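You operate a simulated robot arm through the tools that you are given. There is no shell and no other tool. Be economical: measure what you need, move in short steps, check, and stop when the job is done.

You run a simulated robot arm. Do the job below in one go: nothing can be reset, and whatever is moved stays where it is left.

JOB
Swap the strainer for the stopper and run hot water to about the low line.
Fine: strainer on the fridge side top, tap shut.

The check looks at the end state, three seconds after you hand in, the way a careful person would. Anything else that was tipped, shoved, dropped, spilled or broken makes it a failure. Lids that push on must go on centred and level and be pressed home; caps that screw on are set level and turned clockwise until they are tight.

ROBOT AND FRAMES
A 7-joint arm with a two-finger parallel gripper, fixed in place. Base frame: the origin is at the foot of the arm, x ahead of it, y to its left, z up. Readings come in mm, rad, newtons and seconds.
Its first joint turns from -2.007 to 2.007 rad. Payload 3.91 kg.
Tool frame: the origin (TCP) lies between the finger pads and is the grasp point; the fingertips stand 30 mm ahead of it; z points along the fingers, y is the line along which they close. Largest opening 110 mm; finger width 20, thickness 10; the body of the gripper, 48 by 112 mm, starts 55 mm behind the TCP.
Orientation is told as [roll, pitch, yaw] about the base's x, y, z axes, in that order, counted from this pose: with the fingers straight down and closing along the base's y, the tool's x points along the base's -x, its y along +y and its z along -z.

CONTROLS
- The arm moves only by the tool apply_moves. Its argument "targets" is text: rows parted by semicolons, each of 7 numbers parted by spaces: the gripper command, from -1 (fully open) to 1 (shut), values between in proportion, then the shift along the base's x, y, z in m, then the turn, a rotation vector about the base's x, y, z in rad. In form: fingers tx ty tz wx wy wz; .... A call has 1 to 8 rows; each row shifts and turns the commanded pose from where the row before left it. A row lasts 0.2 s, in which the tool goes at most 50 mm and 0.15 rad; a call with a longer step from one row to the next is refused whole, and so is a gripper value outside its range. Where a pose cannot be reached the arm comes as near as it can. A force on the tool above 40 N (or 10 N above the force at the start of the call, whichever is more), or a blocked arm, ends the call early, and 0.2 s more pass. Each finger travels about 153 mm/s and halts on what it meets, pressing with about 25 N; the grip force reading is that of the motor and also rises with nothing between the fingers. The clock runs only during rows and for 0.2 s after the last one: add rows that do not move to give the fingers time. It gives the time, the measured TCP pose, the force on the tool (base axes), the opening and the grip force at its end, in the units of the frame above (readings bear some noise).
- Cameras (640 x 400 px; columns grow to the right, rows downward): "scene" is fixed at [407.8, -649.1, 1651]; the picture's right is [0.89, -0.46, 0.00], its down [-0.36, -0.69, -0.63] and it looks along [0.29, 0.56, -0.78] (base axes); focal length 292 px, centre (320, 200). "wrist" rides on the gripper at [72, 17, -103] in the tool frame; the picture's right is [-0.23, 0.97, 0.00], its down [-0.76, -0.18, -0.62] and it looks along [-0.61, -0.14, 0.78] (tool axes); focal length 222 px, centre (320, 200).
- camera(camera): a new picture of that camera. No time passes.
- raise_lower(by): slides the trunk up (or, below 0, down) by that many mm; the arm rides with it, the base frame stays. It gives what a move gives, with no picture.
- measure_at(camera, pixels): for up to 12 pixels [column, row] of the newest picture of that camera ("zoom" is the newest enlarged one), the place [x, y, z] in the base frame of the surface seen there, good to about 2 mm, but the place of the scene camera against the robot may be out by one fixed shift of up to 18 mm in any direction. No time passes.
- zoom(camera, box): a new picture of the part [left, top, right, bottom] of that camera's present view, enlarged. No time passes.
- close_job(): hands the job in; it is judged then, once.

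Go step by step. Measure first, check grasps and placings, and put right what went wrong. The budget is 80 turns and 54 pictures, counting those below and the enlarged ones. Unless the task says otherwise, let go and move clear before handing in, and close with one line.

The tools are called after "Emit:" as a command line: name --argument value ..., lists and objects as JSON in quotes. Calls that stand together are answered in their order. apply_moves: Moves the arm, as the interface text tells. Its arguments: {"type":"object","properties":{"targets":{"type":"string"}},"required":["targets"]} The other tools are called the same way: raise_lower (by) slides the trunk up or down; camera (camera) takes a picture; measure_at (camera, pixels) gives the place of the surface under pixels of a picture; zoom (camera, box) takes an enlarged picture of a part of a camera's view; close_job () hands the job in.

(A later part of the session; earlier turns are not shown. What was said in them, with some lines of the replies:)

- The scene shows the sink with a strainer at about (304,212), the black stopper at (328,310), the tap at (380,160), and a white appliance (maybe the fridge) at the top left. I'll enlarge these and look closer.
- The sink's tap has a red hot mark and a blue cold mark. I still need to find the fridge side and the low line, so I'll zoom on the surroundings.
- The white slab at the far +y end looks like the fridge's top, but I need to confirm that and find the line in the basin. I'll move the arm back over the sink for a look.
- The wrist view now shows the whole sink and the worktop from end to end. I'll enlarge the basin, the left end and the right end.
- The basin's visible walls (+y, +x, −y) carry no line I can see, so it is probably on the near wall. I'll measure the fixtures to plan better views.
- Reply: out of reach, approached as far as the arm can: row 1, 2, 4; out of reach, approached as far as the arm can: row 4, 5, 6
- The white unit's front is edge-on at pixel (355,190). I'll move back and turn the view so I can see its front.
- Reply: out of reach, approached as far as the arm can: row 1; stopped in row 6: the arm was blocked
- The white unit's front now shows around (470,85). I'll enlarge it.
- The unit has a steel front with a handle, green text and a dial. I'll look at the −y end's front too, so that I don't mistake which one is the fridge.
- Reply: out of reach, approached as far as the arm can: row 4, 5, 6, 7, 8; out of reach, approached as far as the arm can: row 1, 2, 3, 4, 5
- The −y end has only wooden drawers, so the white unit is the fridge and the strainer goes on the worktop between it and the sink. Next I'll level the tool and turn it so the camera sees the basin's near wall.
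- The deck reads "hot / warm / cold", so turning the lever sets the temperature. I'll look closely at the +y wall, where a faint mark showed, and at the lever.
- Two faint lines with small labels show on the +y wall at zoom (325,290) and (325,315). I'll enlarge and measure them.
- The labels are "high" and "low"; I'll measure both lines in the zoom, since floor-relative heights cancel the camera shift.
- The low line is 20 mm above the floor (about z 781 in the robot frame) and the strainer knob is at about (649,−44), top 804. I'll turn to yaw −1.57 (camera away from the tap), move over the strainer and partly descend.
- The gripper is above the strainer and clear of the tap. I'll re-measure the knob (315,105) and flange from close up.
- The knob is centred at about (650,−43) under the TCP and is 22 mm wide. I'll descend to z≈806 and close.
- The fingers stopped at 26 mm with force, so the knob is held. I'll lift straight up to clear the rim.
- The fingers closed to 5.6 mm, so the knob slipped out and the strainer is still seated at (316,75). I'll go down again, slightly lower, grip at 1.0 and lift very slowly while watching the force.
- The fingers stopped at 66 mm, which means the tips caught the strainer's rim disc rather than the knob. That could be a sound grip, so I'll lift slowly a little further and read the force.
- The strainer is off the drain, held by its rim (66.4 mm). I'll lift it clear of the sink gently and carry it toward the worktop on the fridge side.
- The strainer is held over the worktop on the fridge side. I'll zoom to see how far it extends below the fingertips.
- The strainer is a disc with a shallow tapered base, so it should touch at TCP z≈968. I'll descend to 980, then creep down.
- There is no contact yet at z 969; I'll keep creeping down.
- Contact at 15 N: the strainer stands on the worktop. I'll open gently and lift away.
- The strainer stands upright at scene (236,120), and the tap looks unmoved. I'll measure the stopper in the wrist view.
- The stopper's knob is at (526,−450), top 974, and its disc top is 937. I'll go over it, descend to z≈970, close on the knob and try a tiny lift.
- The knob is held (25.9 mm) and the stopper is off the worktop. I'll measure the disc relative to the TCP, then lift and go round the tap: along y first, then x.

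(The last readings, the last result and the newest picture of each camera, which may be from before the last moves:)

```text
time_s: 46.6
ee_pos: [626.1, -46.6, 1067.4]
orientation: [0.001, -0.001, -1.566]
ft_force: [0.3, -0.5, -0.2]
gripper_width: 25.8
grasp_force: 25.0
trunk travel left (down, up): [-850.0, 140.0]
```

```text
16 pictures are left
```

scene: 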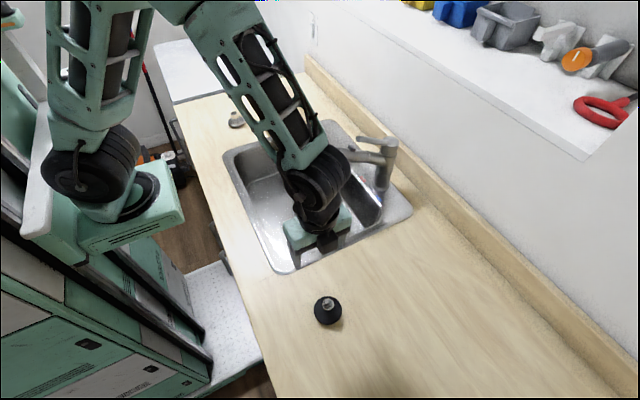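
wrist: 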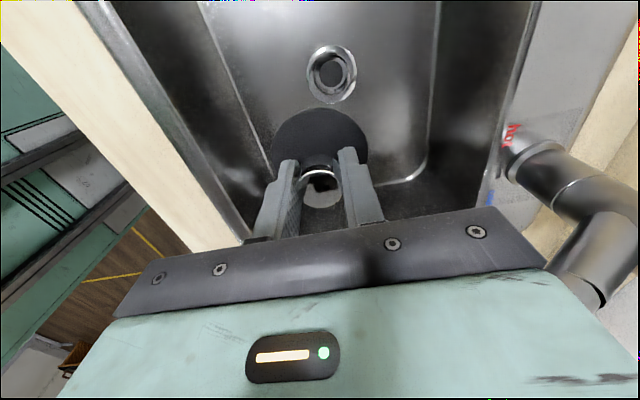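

The stopper disc is centred on the TCP. The empty drain shows at (331,73); I'll measure its ring.

Emit:
zoom --camera "wrist" --box '[295, 35, 367, 112]'

Emit:
measure_at --camera "wrist" --pixels '[[307, 74], [357, 74], [331, 46], [331, 102], [313, 54], [350, 94], [312, 92], [350, 54], [321, 72], [343, 72], [331, 58], [331, 87]]'

```text
5.19 times, centred on (331, 74) of wrist
```

zoom: 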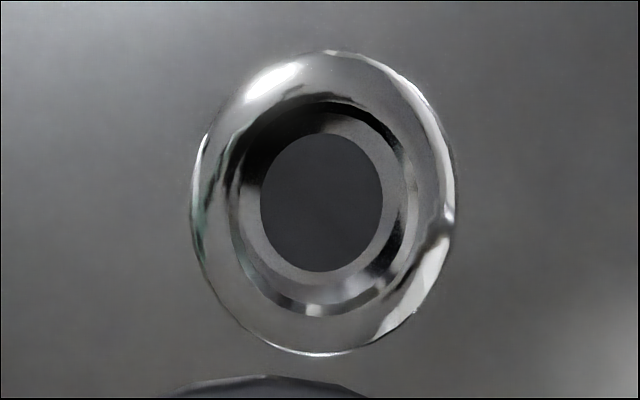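

```text
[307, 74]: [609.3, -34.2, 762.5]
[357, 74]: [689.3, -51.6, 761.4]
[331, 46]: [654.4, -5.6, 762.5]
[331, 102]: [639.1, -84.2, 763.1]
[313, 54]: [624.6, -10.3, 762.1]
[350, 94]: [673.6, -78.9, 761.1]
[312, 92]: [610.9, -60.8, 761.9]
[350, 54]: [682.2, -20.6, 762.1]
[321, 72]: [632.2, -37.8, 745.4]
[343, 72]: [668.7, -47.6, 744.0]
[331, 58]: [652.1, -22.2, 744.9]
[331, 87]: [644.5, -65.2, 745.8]
```

The drain centre is about (649,−43.5). I'll move above it and descend to z≈830.

Emit:
apply_moves --targets "1 0.0115 0.0015 0 0 0 0;1 0.0115 0.0015 0 0 0 0;1 0 0 -0.04 0 0 0;1 0 0 -0.045 0 0 0;1 0 0 -0.045 0 0 0;1 0 0 -0.045 0 0 0;1 0 0 -0.045 0 0 0;1 0 0 0 0 0 0"

Emit:
apply_moves --targets "1 0 0 -0.01 0 0 0;1 0 0 0 0 0 0"

Emit:
camera --camera "wrist"

```text
time_s: 48.4
ee_pos: [649.8, -44.1, 847.8]
orientation: [0.002, 0.0, -1.565]
ft_force: [0.5, 0.0, -0.4]
gripper_width: 25.9
grasp_force: 24.9
trunk travel left (down, up): [-850.0, 140.0]
```

```text
time_s: 49.0
ee_pos: [650.2, -42.5, 838.0]
orientation: [0.0, 0.0, -1.565]
ft_force: [0.5, 0.1, -0.6]
gripper_width: 25.7
grasp_force: 25.0
trunk travel left (down, up): [-850.0, 140.0]
```

```text
14 pictures are left
```

wrist: 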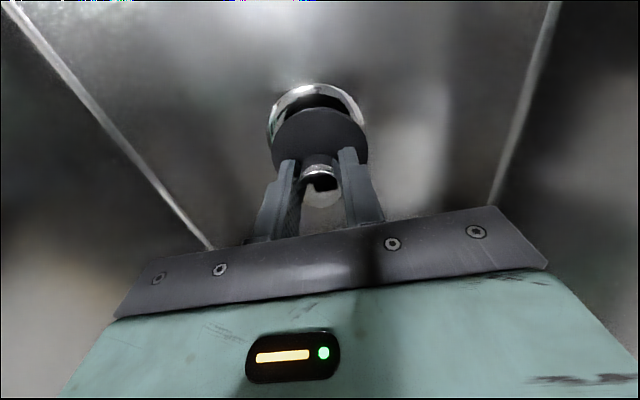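

The stopper is centred over the ring (317,100). I'll creep down until it seats.

Emit:
apply_moves --targets "1 0 0 -0.008 0 0 0;1 0 0 -0.006 0 0 0;1 0 0 -0.004 0 0 0;1 0 0 -0.003 0 0 0;1 0 0 -0.003 0 0 0;1 0 0 0 0 0 0"

Emit:
apply_moves --targets "1 0 0 -0.002 0 0 0;1 0 0 -0.002 0 0 0;1 0 0 -0.002 0 0 0;1 0 0 -0.002 0 0 0;1 0 0 0 0 0 0"

```text
time_s: 50.4
ee_pos: [649.6, -43.6, 813.5]
orientation: [0.002, 0.0, -1.565]
ft_force: [0.0, 0.1, -0.2]
gripper_width: 26.0
grasp_force: 24.5
trunk travel left (down, up): [-850.0, 140.0]
```

```text
time_s: 51.6
ee_pos: [650.0, -44.4, 804.0]
orientation: [0.001, 0.001, -1.566]
ft_force: [1.5, 0.6, 1.0]
gripper_width: 25.9
grasp_force: 25.3
trunk travel left (down, up): [-850.0, 140.0]
```

Emit:
apply_moves --targets "1 0 0 -0.002 0 0 0;1 0 0 -0.002 0 0 0;1 0 0 0 0 0 0"

Emit:
apply_moves --targets "1 0 0 -0.002 0 0 0;1 0 0 -0.002 0 0 0;1 0 0 0 0 0 0"

Emit:
zoom --camera "wrist" --box '[250, 70, 390, 210]'

```text
time_s: 52.4
ee_pos: [649.9, -44.6, 801.7]
orientation: [0.002, 0.0, -1.567]
ft_force: [1.4, 0.6, 1.6]
gripper_width: 25.8
grasp_force: 24.9
trunk travel left (down, up): [-850.0, 140.0]
```

```text
time_s: 53.2
ee_pos: [651.2, -44.7, 799.8]
orientation: [0.006, -0.001, -1.564]
ft_force: [-2.7, -0.5, 32.2]
gripper_width: 25.9
grasp_force: 24.7
trunk travel left (down, up): [-850.0, 140.0]
```

```text
2.86 times, centred on (320, 140) of wrist
```

zoom: 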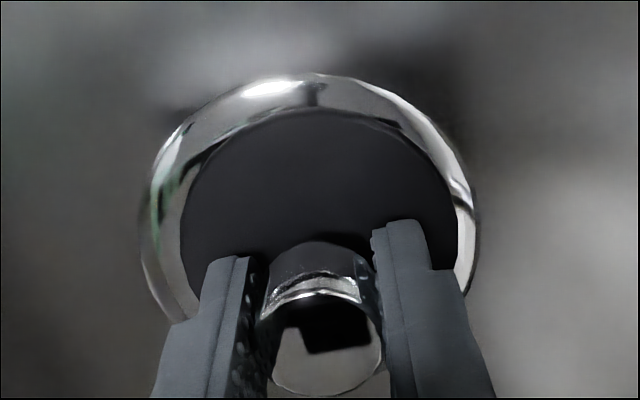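

The force rose to 32 N at z 799.8 and the disc sits centred and level in the ring, so the stopper is home. I'll release, rise, and turn to yaw 0 to look at the lever.

Emit:
apply_moves --targets "0.4 0 0 0.001 0 0 0;0.4 0 0 0 0 0 0;0.3 0 0 0.01 0 0 0;0.3 0 0 0.04 0 0 0;0.3 0 0 0.045 0 0 0;0.3 0 0 0.045 0 0 0;0.3 0 0 0.045 0 0 0;0.3 0 0 0.045 0 0 0"

Emit:
apply_moves --targets "0.3 0 0 0.045 0 0 0;0.3 0 0 0.045 0 0 0;0.3 0 0 0.045 0 0 0.142;0.3 0 0 0.045 0 0 0.142;0.3 0 0 0.045 0 0 0.142;0.3 0 0 0 0 0 0.142;0.3 0 0 0 0 0 0.142;0.3 0 0 0 0 0 0.142"

Emit:
apply_moves --targets "0.3 0 -0.015 0 0 0 0.142;0.3 0 -0.02 0 0 0 0.142;0.3 0 -0.02 0 0 0 0.142;0.3 0 -0.02 0 0 0 0.142;0.3 0 0 0 0 0 0.142;0.3 0 0 0 0 0 0"

Emit:
camera --camera "wrist"

```text
time_s: 55.0
ee_pos: [649.0, -42.5, 1029.8]
orientation: [-0.001, -0.003, -1.565]
ft_force: [-0.4, -0.2, 0.8]
gripper_width: 38.4
grasp_force: 0.0
trunk travel left (down, up): [-850.0, 140.0]
```

```text
time_s: 56.8
ee_pos: [649.3, -43.9, 1253.1]
orientation: [0.002, 0.0, -0.713]
ft_force: [0.2, -0.1, -0.7]
gripper_width: 38.5
grasp_force: 0.1
trunk travel left (down, up): [-850.0, 140.0]
```

```text
time_s: 58.2
ee_pos: [651.3, -119.0, 1253.5]
orientation: [0.002, 0.001, -0.002]
ft_force: [0.0, 0.2, 0.3]
gripper_width: 38.6
grasp_force: 0.1
trunk travel left (down, up): [-850.0, 140.0]
```

```text
12 pictures are left
```

wrist: 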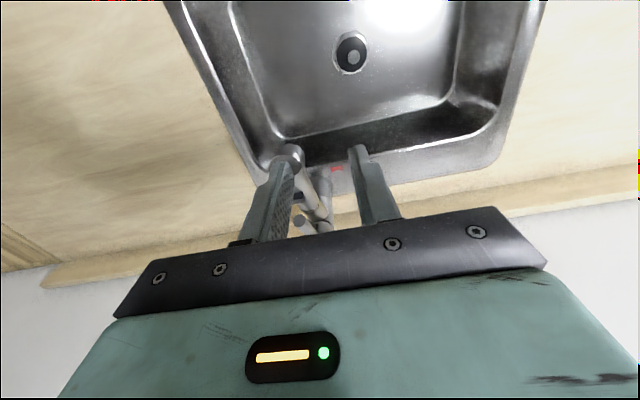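

The stopper sits in the drain at (350,53) and the lever end shows at (300,221). I'll measure the lever, spout and labels.

Emit:
measure_at --camera "wrist" --pixels '[[299, 222], [299, 217], [296, 226], [304, 222], [310, 225], [316, 228], [322, 228], [324, 215], [337, 169], [310, 197], [303, 180], [293, 153]]'

Emit:
measure_at --camera "scene" --pixels '[[388, 177], [395, 185], [401, 195], [359, 138], [375, 140], [392, 146], [352, 155], [370, 160]]'

Emit:
zoom --camera "wrist" --box '[260, 130, 360, 240]'

```text
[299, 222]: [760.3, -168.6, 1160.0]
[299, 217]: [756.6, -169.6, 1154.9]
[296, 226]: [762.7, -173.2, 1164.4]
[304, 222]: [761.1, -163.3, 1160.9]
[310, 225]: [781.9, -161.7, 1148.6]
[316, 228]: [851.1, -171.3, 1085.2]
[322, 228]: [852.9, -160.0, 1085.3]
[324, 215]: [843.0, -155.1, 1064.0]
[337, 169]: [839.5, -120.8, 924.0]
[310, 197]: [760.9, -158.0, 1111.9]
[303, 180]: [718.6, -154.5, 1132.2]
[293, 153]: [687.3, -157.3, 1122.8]
```

```text
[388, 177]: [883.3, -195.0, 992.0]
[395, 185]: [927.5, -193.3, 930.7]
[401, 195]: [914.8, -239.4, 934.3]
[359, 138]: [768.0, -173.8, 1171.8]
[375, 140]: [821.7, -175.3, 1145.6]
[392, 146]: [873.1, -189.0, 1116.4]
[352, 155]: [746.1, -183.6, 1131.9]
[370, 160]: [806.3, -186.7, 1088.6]
```

```text
3.64 times, centred on (310, 185) of wrist
```

zoom: 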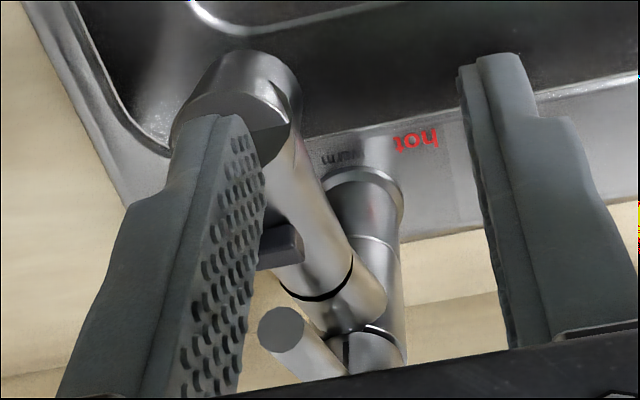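

The lever end is at (760,−168,1160) with its pivot near (873,−165). The hot mark lies about 50° round to +y. I'll straddle the lever 17 mm from its end with the tips at about 1138 (clear of the spout) and close on it.

Emit:
apply_moves --targets "0.3 0.03 -0.012 0 0 0 0;0.3 0.035 -0.012 0 0 0 0;0.3 0.035 -0.012 0 0 0 0;0.3 0.025 -0.0125 0 0 0 0;0.3 0 0 0 0 0 0"

Emit:
apply_moves --targets "0.3 0 0 -0.035 0 0 0;0.3 0 0 -0.03 0 0 0;0.3 0 0 -0.018 0 0 0;0.3 0 0 0 0 0 0"

Emit:
camera --camera "wrist"

```text
time_s: 59.4
ee_pos: [773.3, -166.8, 1254.2]
orientation: [0.001, 0.0, -0.004]
ft_force: [1.2, -0.6, -0.3]
gripper_width: 38.6
grasp_force: 0.0
trunk travel left (down, up): [-850.0, 140.0]
```

```text
time_s: 60.4
ee_pos: [773.5, -167.0, 1168.9]
orientation: [0.002, 0.001, -0.005]
ft_force: [1.0, 0.1, -0.2]
gripper_width: 38.5
grasp_force: 0.1
trunk travel left (down, up): [-850.0, 140.0]
```

```text
10 pictures are left
```

wrist: 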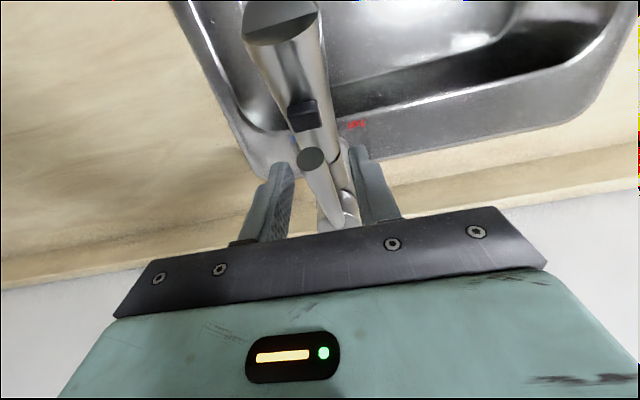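

The lever lies between the fingers at (315,175). I'll close on it and start swinging toward hot.

Emit:
apply_moves --targets "1 0 0 0 0 0 0;1 0 0 0 0 0 0;1 0 0 0 0 0 0"

Emit:
apply_moves --targets "1 0.0006 0.0106 0 0 0 -0.11;1 0.0017 0.0105 0 0 0 -0.11;1 0.0029 0.0103 0 0 0 -0.11;1 0.004 0.0099 0 0 0 -0.11;1 0 0 0 0 0 0"

```text
time_s: 61.2
ee_pos: [773.4, -166.8, 1169.5]
orientation: [0.002, 0.0, -0.005]
ft_force: [-1.1, -3.7, -0.8]
gripper_width: 16.4
grasp_force: 45.5
trunk travel left (down, up): [-850.0, 140.0]
```

```text
time_s: 62.4
ee_pos: [783.7, -125.8, 1169.3]
orientation: [0.002, 0.003, -0.446]
ft_force: [0.1, -3.0, -8.0]
gripper_width: 16.5
grasp_force: 44.3
trunk travel left (down, up): [-850.0, 140.0]
```

Turning meets little resistance with the lever held at 16.5 mm. I'll continue the arc toward hot.

Emit:
apply_moves --targets "1 0.0051 0.0094 0 0 0 -0.11;1 0.0061 0.0088 0 0 0 -0.11;1 0 0 0 0 0 0"

Emit:
apply_moves --targets "1 0.007 0.008 0 0 0 -0.11;1 0 0 0 0 0 0"

Emit:
zoom --camera "scene" --box '[290, 90, 430, 230]'

```text
time_s: 63.2
ee_pos: [795.0, -107.1, 1169.1]
orientation: [0.002, 0.0, -0.666]
ft_force: [-1.7, -1.6, -8.7]
gripper_width: 16.4
grasp_force: 44.7
trunk travel left (down, up): [-850.0, 140.0]
```

```text
time_s: 63.8
ee_pos: [798.1, -104.0, 1169.9]
orientation: [-0.003, 0.002, -0.776]
ft_force: [-26.7, -18.3, -7.0]
gripper_width: 17.6
grasp_force: 44.7
trunk travel left (down, up): [-850.0, 140.0]
```

```text
2.86 times, centred on (360, 160) of scene
```

zoom: 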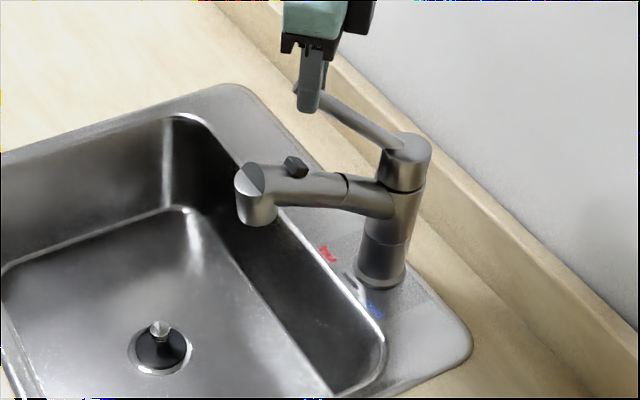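

The swing stopped against its end at about 0.7 rad (force 32 N), so the lever is fully at hot. I'll ease off the stop and lift the lever a little to open.

Emit:
apply_moves --targets "1 -0.0035 -0.004 0 0 0 0.05;1 0 0 0 0 0 0"

Emit:
apply_moves --targets "1 0.0018 -0.0015 0.005 0 0 0;1 0.0018 -0.0015 0.005 0 0 0;1 0.0018 -0.0015 0.005 0 0 0;1 0 0 0 0 0 0"

Emit:
zoom --camera "scene" --box '[230, 90, 430, 250]'

```text
time_s: 64.4
ee_pos: [797.9, -104.6, 1170.0]
orientation: [0.004, -0.002, -0.722]
ft_force: [-13.3, -11.3, -6.8]
gripper_width: 16.4
grasp_force: 44.8
trunk travel left (down, up): [-850.0, 140.0]
```

```text
time_s: 65.4
ee_pos: [804.1, -109.3, 1185.2]
orientation: [0.001, 0.001, -0.723]
ft_force: [-13.0, -12.8, -13.3]
gripper_width: 16.8
grasp_force: 45.0
trunk travel left (down, up): [-850.0, 140.0]
```

```text
2.50 times, centred on (330, 170) of scene
```

zoom: 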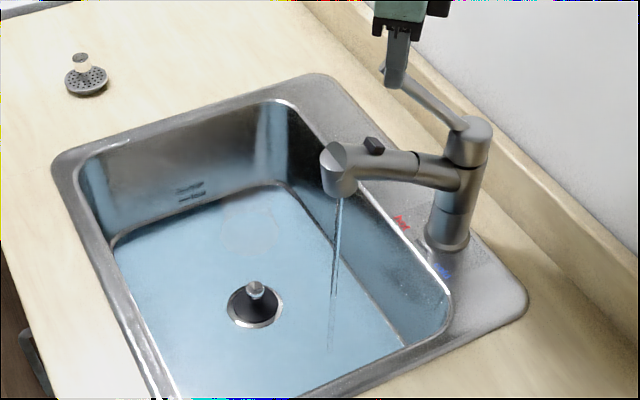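

Water is running and the basin already shows a film of water. I'll measure the level against the line.

Emit:
measure_at --camera "zoom" --pixels '[[200, 330], [300, 260], [180, 260], [380, 320], [192, 190], [192, 198]]'

```text
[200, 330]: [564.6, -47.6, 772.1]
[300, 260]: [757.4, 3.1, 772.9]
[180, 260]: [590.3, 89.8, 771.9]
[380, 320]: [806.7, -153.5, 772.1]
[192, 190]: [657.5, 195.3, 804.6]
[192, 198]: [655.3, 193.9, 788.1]
```

The level is still about the floor (772 against the line at 791.5). I'll let it run and watch the rate.

Emit:
apply_moves --targets "1 0 0 0 0 0 0;1 0 0 0 0 0 0;1 0 0 0 0 0 0;1 0 0 0 0 0 0;1 0 0 0 0 0 0;1 0 0 0 0 0 0;1 0 0 0 0 0 0;1 0 0 0 0 0 0"

Emit:
apply_moves --targets "1 0 0 0 0 0 0;1 0 0 0 0 0 0;1 0 0 0 0 0 0;1 0 0 0 0 0 0;1 0 0 0 0 0 0;1 0 0 0 0 0 0;1 0 0 0 0 0 0;1 0 0 0 0 0 0"

Emit:
zoom --camera "scene" --box '[230, 110, 390, 238]'

Emit:
measure_at --camera "zoom" --pixels '[[200, 330], [300, 260], [180, 260], [380, 300], [250, 240], [100, 300]]'

```text
time_s: 67.2
ee_pos: [804.0, -110.6, 1185.5]
orientation: [0.002, 0.001, -0.724]
ft_force: [-12.3, -14.2, -8.9]
gripper_width: 16.6
grasp_force: 45.2
trunk travel left (down, up): [-850.0, 140.0]
```

```text
time_s: 69.0
ee_pos: [803.9, -110.7, 1185.9]
orientation: [0.002, -0.001, -0.722]
ft_force: [-9.8, -15.1, -4.3]
gripper_width: 16.3
grasp_force: 44.6
trunk travel left (down, up): [-850.0, 140.0]
```

```text
3.12 times, centred on (310, 174) of scene
```

zoom: 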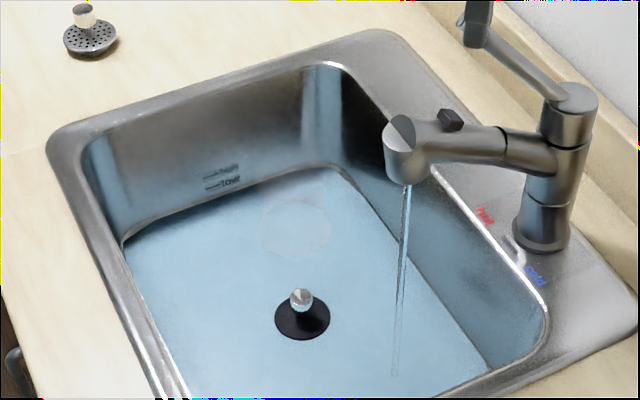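

```text
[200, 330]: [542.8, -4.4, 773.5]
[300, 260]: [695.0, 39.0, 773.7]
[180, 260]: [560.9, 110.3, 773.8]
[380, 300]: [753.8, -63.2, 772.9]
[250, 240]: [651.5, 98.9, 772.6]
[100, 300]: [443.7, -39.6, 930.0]
```

The level rises only about 0.3 mm/s. I'll lift the lever further to raise the flow and watch for the stop.

Emit:
apply_moves --targets "1 0.0022 -0.0018 0.005 0 0 0;1 0.0024 -0.002 0.005 0 0 0;1 0.0024 -0.002 0.0045 0 0 0;1 0 0 0 0 0 0;1 0 0 0 0 0 0;1 0 0 0 0 0 0;1 0 0 0 0 0 0;1 0 0 0 0 0 0"

Emit:
apply_moves --targets "1 0 0 0 0 0 0;1 0 0 0 0 0 0;1 0 0 0 0 0 0;1 0 0 0 0 0 0;1 0 0 0 0 0 0;1 0 0 0 0 0 0;1 0 0 0 0 0 0;1 0 0 0 0 0 0"

Emit:
apply_moves --targets "1 0 0 0 0 0 0;1 0 0 0 0 0 0;1 0 0 0 0 0 0;1 0 0 0 0 0 0;1 0 0 0 0 0 0;1 0 0 0 0 0 0;1 0 0 0 0 0 0;1 0 0 0 0 0 0"

Emit:
zoom --camera "scene" --box '[230, 110, 390, 238]'

Emit:
measure_at --camera "zoom" --pixels '[[200, 330], [300, 260], [180, 260], [250, 240], [220, 300], [350, 280], [200, 290], [220, 250], [260, 270], [440, 300], [230, 340], [260, 350]]'

```text
time_s: 70.8
ee_pos: [811.4, -114.9, 1199.7]
orientation: [0.002, 0.001, -0.724]
ft_force: [-14.7, -17.0, -13.7]
gripper_width: 16.3
grasp_force: 45.4
trunk travel left (down, up): [-850.0, 140.0]
```

```text
time_s: 72.6
ee_pos: [810.5, -115.3, 1199.4]
orientation: [0.004, -0.001, -0.725]
ft_force: [-14.2, -20.1, -11.7]
gripper_width: 16.3
grasp_force: 45.4
trunk travel left (down, up): [-850.0, 140.0]
```

```text
time_s: 74.4
ee_pos: [810.8, -115.1, 1200.1]
orientation: [0.001, 0.0, -0.722]
ft_force: [-12.6, -22.3, -8.5]
gripper_width: 16.3
grasp_force: 45.2
trunk travel left (down, up): [-850.0, 140.0]
```

```text
3.12 times, centred on (310, 174) of scene
```

zoom: 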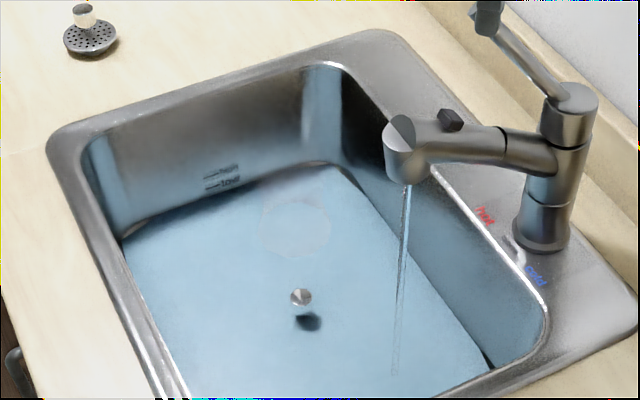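

```text
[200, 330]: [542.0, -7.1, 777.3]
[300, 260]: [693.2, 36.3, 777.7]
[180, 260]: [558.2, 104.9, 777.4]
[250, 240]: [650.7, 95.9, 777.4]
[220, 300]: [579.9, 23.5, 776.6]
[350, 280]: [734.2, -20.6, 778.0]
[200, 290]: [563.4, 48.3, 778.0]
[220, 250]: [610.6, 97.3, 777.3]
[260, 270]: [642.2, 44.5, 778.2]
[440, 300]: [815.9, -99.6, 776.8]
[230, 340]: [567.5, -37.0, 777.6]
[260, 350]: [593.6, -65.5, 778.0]
```

The level is 777.5 and rises about 0.8 mm/s, so 14 mm remain to 791.5. I'll run about 10.8 s more, then measure.

Emit:
apply_moves --targets "1 0 0 0 0 0 0;1 0 0 0 0 0 0;1 0 0 0 0 0 0;1 0 0 0 0 0 0;1 0 0 0 0 0 0;1 0 0 0 0 0 0;1 0 0 0 0 0 0;1 0 0 0 0 0 0"

Emit:
apply_moves --targets "1 0 0 0 0 0 0;1 0 0 0 0 0 0;1 0 0 0 0 0 0;1 0 0 0 0 0 0;1 0 0 0 0 0 0;1 0 0 0 0 0 0;1 0 0 0 0 0 0;1 0 0 0 0 0 0"

Emit:
apply_moves --targets "1 0 0 0 0 0 0;1 0 0 0 0 0 0;1 0 0 0 0 0 0;1 0 0 0 0 0 0;1 0 0 0 0 0 0;1 0 0 0 0 0 0;1 0 0 0 0 0 0;1 0 0 0 0 0 0"

Emit:
apply_moves --targets "1 0 0 0 0 0 0;1 0 0 0 0 0 0;1 0 0 0 0 0 0;1 0 0 0 0 0 0;1 0 0 0 0 0 0;1 0 0 0 0 0 0;1 0 0 0 0 0 0;1 0 0 0 0 0 0"

Emit:
apply_moves --targets "1 0 0 0 0 0 0;1 0 0 0 0 0 0;1 0 0 0 0 0 0;1 0 0 0 0 0 0;1 0 0 0 0 0 0;1 0 0 0 0 0 0;1 0 0 0 0 0 0;1 0 0 0 0 0 0"

Emit:
zoom --camera "scene" --box '[230, 110, 390, 238]'

Emit:
measure_at --camera "zoom" --pixels '[[200, 330], [300, 260], [180, 260], [250, 240], [220, 300], [350, 280], [200, 290], [220, 250], [260, 270], [440, 300], [230, 340], [260, 350]]'

```text
time_s: 76.2
ee_pos: [810.3, -115.6, 1200.0]
orientation: [0.0, 0.0, -0.723]
ft_force: [-12.1, -23.0, -5.8]
gripper_width: 16.4
grasp_force: 44.7
trunk travel left (down, up): [-850.0, 140.0]
```

```text
time_s: 78.0
ee_pos: [810.6, -115.3, 1199.4]
orientation: [0.003, 0.0, -0.724]
ft_force: [-10.4, -22.8, -5.1]
gripper_width: 16.7
grasp_force: 44.5
trunk travel left (down, up): [-850.0, 140.0]
```

```text
time_s: 79.8
ee_pos: [811.1, -116.0, 1199.5]
orientation: [0.001, 0.001, -0.725]
ft_force: [-9.1, -22.3, -3.2]
gripper_width: 16.7
grasp_force: 44.4
trunk travel left (down, up): [-850.0, 140.0]
```

```text
time_s: 81.6
ee_pos: [811.2, -116.1, 1199.2]
orientation: [0.002, 0.001, -0.725]
ft_force: [-9.5, -21.7, -3.5]
gripper_width: 16.5
grasp_force: 45.1
trunk travel left (down, up): [-850.0, 140.0]
```

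```text
time_s: 83.4
ee_pos: [809.8, -115.1, 1199.8]
orientation: [0.002, 0.002, -0.725]
ft_force: [-10.8, -22.2, -2.7]
gripper_width: 16.7
grasp_force: 45.2
trunk travel left (down, up): [-850.0, 140.0]
```

```text
3.12 times, centred on (310, 174) of scene
```

zoom: 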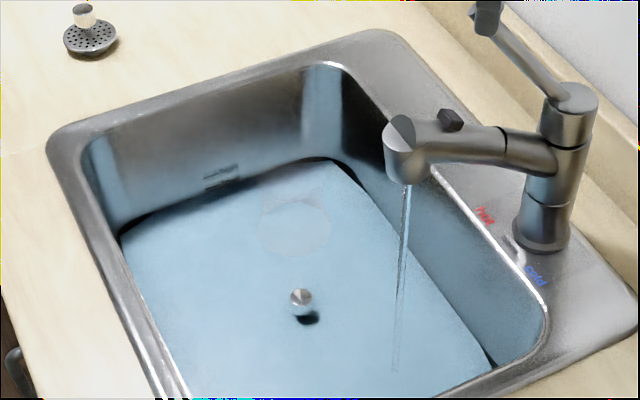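

```text
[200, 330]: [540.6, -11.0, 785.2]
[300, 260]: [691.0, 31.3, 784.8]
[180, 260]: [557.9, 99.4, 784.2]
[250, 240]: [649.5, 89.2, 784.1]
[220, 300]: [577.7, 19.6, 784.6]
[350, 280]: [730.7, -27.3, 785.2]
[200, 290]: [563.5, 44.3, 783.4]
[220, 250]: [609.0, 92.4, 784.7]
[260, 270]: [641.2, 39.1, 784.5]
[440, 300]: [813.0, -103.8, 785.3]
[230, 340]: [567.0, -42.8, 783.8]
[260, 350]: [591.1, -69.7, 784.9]
```

The level is 784.6, rising 0.79 mm/s; 6.9 mm remain. I'll run 7.2 s more, then push the lever back down along the same arc.

Emit:
apply_moves --targets "1 0 0 0 0 0 0;1 0 0 0 0 0 0;1 0 0 0 0 0 0;1 0 0 0 0 0 0;1 0 0 0 0 0 0;1 0 0 0 0 0 0;1 0 0 0 0 0 0;1 0 0 0 0 0 0"

Emit:
apply_moves --targets "1 0 0 0 0 0 0;1 0 0 0 0 0 0;1 0 0 0 0 0 0;1 0 0 0 0 0 0;1 0 0 0 0 0 0;1 0 0 0 0 0 0;1 0 0 0 0 0 0;1 0 0 0 0 0 0"

Emit:
apply_moves --targets "1 0 0 0 0 0 0;1 0 0 0 0 0 0;1 0 0 0 0 0 0;1 0 0 0 0 0 0;1 0 0 0 0 0 0;1 0 0 0 0 0 0;1 0 0 0 0 0 0;1 0 0 0 0 0 0"

Emit:
apply_moves --targets "1 0 0 0 0 0 0;1 0 0 0 0 0 0;1 0 0 0 0 0 0;1 0 0 0 0 0 0;1 0 0 0 0 0 0;1 0 0 0 0 0 0;1 0 0 0 0 0 0;1 0 0 0 0 0 0"

Emit:
apply_moves --targets "1 -0.0024 0.002 -0.0045 0 0 0;1 -0.0024 0.002 -0.005 0 0 0;1 -0.0022 0.0018 -0.005 0 0 0;1 -0.0018 0.0015 -0.005 0 0 0;1 -0.0018 0.0015 -0.005 0 0 0;1 -0.0018 0.0015 -0.005 0 0 0;1 -0.0005 0.0005 -0.003 0 0 0"

Emit:
zoom --camera "scene" --box '[230, 90, 430, 240]'

Emit:
measure_at --camera "zoom" --pixels '[[160, 330], [280, 260], [180, 270], [250, 240], [220, 300], [300, 280], [200, 290], [200, 250]]'

```text
time_s: 85.2
ee_pos: [810.4, -115.8, 1199.7]
orientation: [0.001, 0.0, -0.723]
ft_force: [-12.4, -21.5, -3.4]
gripper_width: 16.5
grasp_force: 45.3
trunk travel left (down, up): [-850.0, 140.0]
```

```text
time_s: 87.0
ee_pos: [810.3, -115.0, 1198.9]
orientation: [0.001, 0.0, -0.723]
ft_force: [-13.0, -21.1, -4.5]
gripper_width: 16.3
grasp_force: 44.5
trunk travel left (down, up): [-850.0, 140.0]
```

```text
time_s: 88.8
ee_pos: [809.8, -114.3, 1200.1]
orientation: [0.001, 0.0, -0.724]
ft_force: [-12.9, -21.7, -4.8]
gripper_width: 16.7
grasp_force: 45.2
trunk travel left (down, up): [-850.0, 140.0]
```

```text
time_s: 90.6
ee_pos: [811.0, -115.1, 1199.2]
orientation: [0.003, 0.0, -0.726]
ft_force: [-12.9, -20.5, -3.2]
gripper_width: 16.5
grasp_force: 45.3
trunk travel left (down, up): [-850.0, 140.0]
```

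```text
time_s: 92.2
ee_pos: [797.2, -104.0, 1170.8]
orientation: [0.004, -0.004, -0.721]
ft_force: [-15.1, -16.9, 25.0]
gripper_width: 16.6
grasp_force: 44.5
trunk travel left (down, up): [-850.0, 140.0]
```

```text
2.67 times, centred on (330, 165) of scene
```

zoom: 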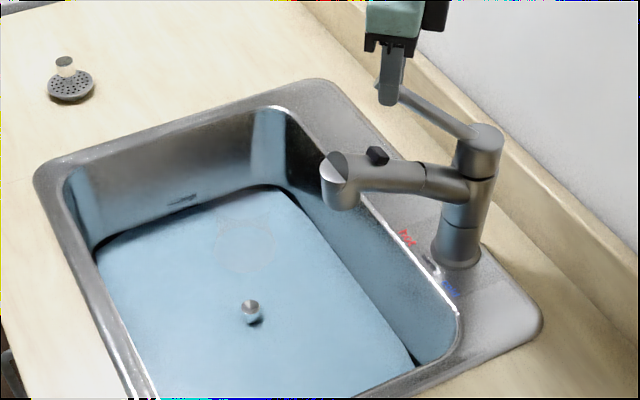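

```text
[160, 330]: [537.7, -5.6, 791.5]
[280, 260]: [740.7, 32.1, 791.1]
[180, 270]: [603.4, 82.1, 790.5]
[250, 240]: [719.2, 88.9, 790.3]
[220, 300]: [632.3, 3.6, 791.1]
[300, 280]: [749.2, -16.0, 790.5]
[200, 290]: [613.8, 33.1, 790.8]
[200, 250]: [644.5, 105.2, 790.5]
```

The water has stopped at 790.8, right at the low line (791.5), with the lever pressed against its closed stop (25 N). I'll release the lever and rise clear.

Emit:
apply_moves --targets "0.3 0 0 0 0 0 0;0.2 0 0 0 0 0 0;0.2 0 0 0.02 0 0 0;0.2 0 0 0.04 0 0 0;0.2 0 0 0.045 0 0 0;0.2 0 0 0.045 0 0 0;0.2 -0.04 0.01 0 0 0 0;0.2 -0.045 0.01 0 0 0 0"

Emit:
apply_moves --targets "0.2 -0.045 0.02 0 0 0 0;0.2 -0.045 0.02 0 0 0 0;0.2 -0.045 0.02 0 0 0 0;0.2 -0.045 0.02 0 0 0 0;0.2 0 0 0 0 0 0;0.2 0 0 0 0 0 0;0.2 0 0 0 0 0 0"

Emit:
zoom --camera "scene" --box '[200, 60, 440, 240]'

Emit:
measure_at --camera "zoom" --pixels '[[200, 330], [280, 260], [220, 270], [220, 300], [240, 290]]'

```text
time_s: 94.0
ee_pos: [715.8, -83.5, 1318.0]
orientation: [0.001, 0.0, -0.723]
ft_force: [0.4, 0.3, -0.2]
gripper_width: 43.9
grasp_force: 0.0
trunk travel left (down, up): [-850.0, 140.0]
```

```text
time_s: 95.6
ee_pos: [536.7, -2.0, 1317.6]
orientation: [0.002, 0.0, -0.721]
ft_force: [0.7, 0.7, -0.4]
gripper_width: 44.0
grasp_force: 0.0
trunk travel left (down, up): [-850.0, 140.0]
```

```text
2.22 times, centred on (320, 150) of scene
```

zoom: 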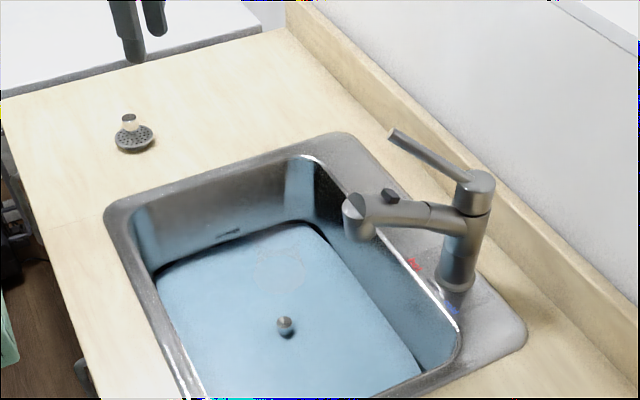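

```text
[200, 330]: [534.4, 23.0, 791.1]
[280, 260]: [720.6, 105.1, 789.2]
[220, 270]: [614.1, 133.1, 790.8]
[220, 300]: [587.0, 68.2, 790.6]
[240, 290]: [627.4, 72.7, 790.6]
```

The water is holding at 790.6, level with the low line. The tap isn't running, the strainer stands on the fridge-side worktop at (134,135), and the arm is clear, so I'll hand in.

Emit:
close_job

```text
The job is handed in.
```

The stopper is pressed into the drain and the basin holds hot water to within 1 mm of the low line. The tap is shut, its lever still turned to hot, and the strainer stands upright on the worktop between the sink and the white unit I took to be the fridge.
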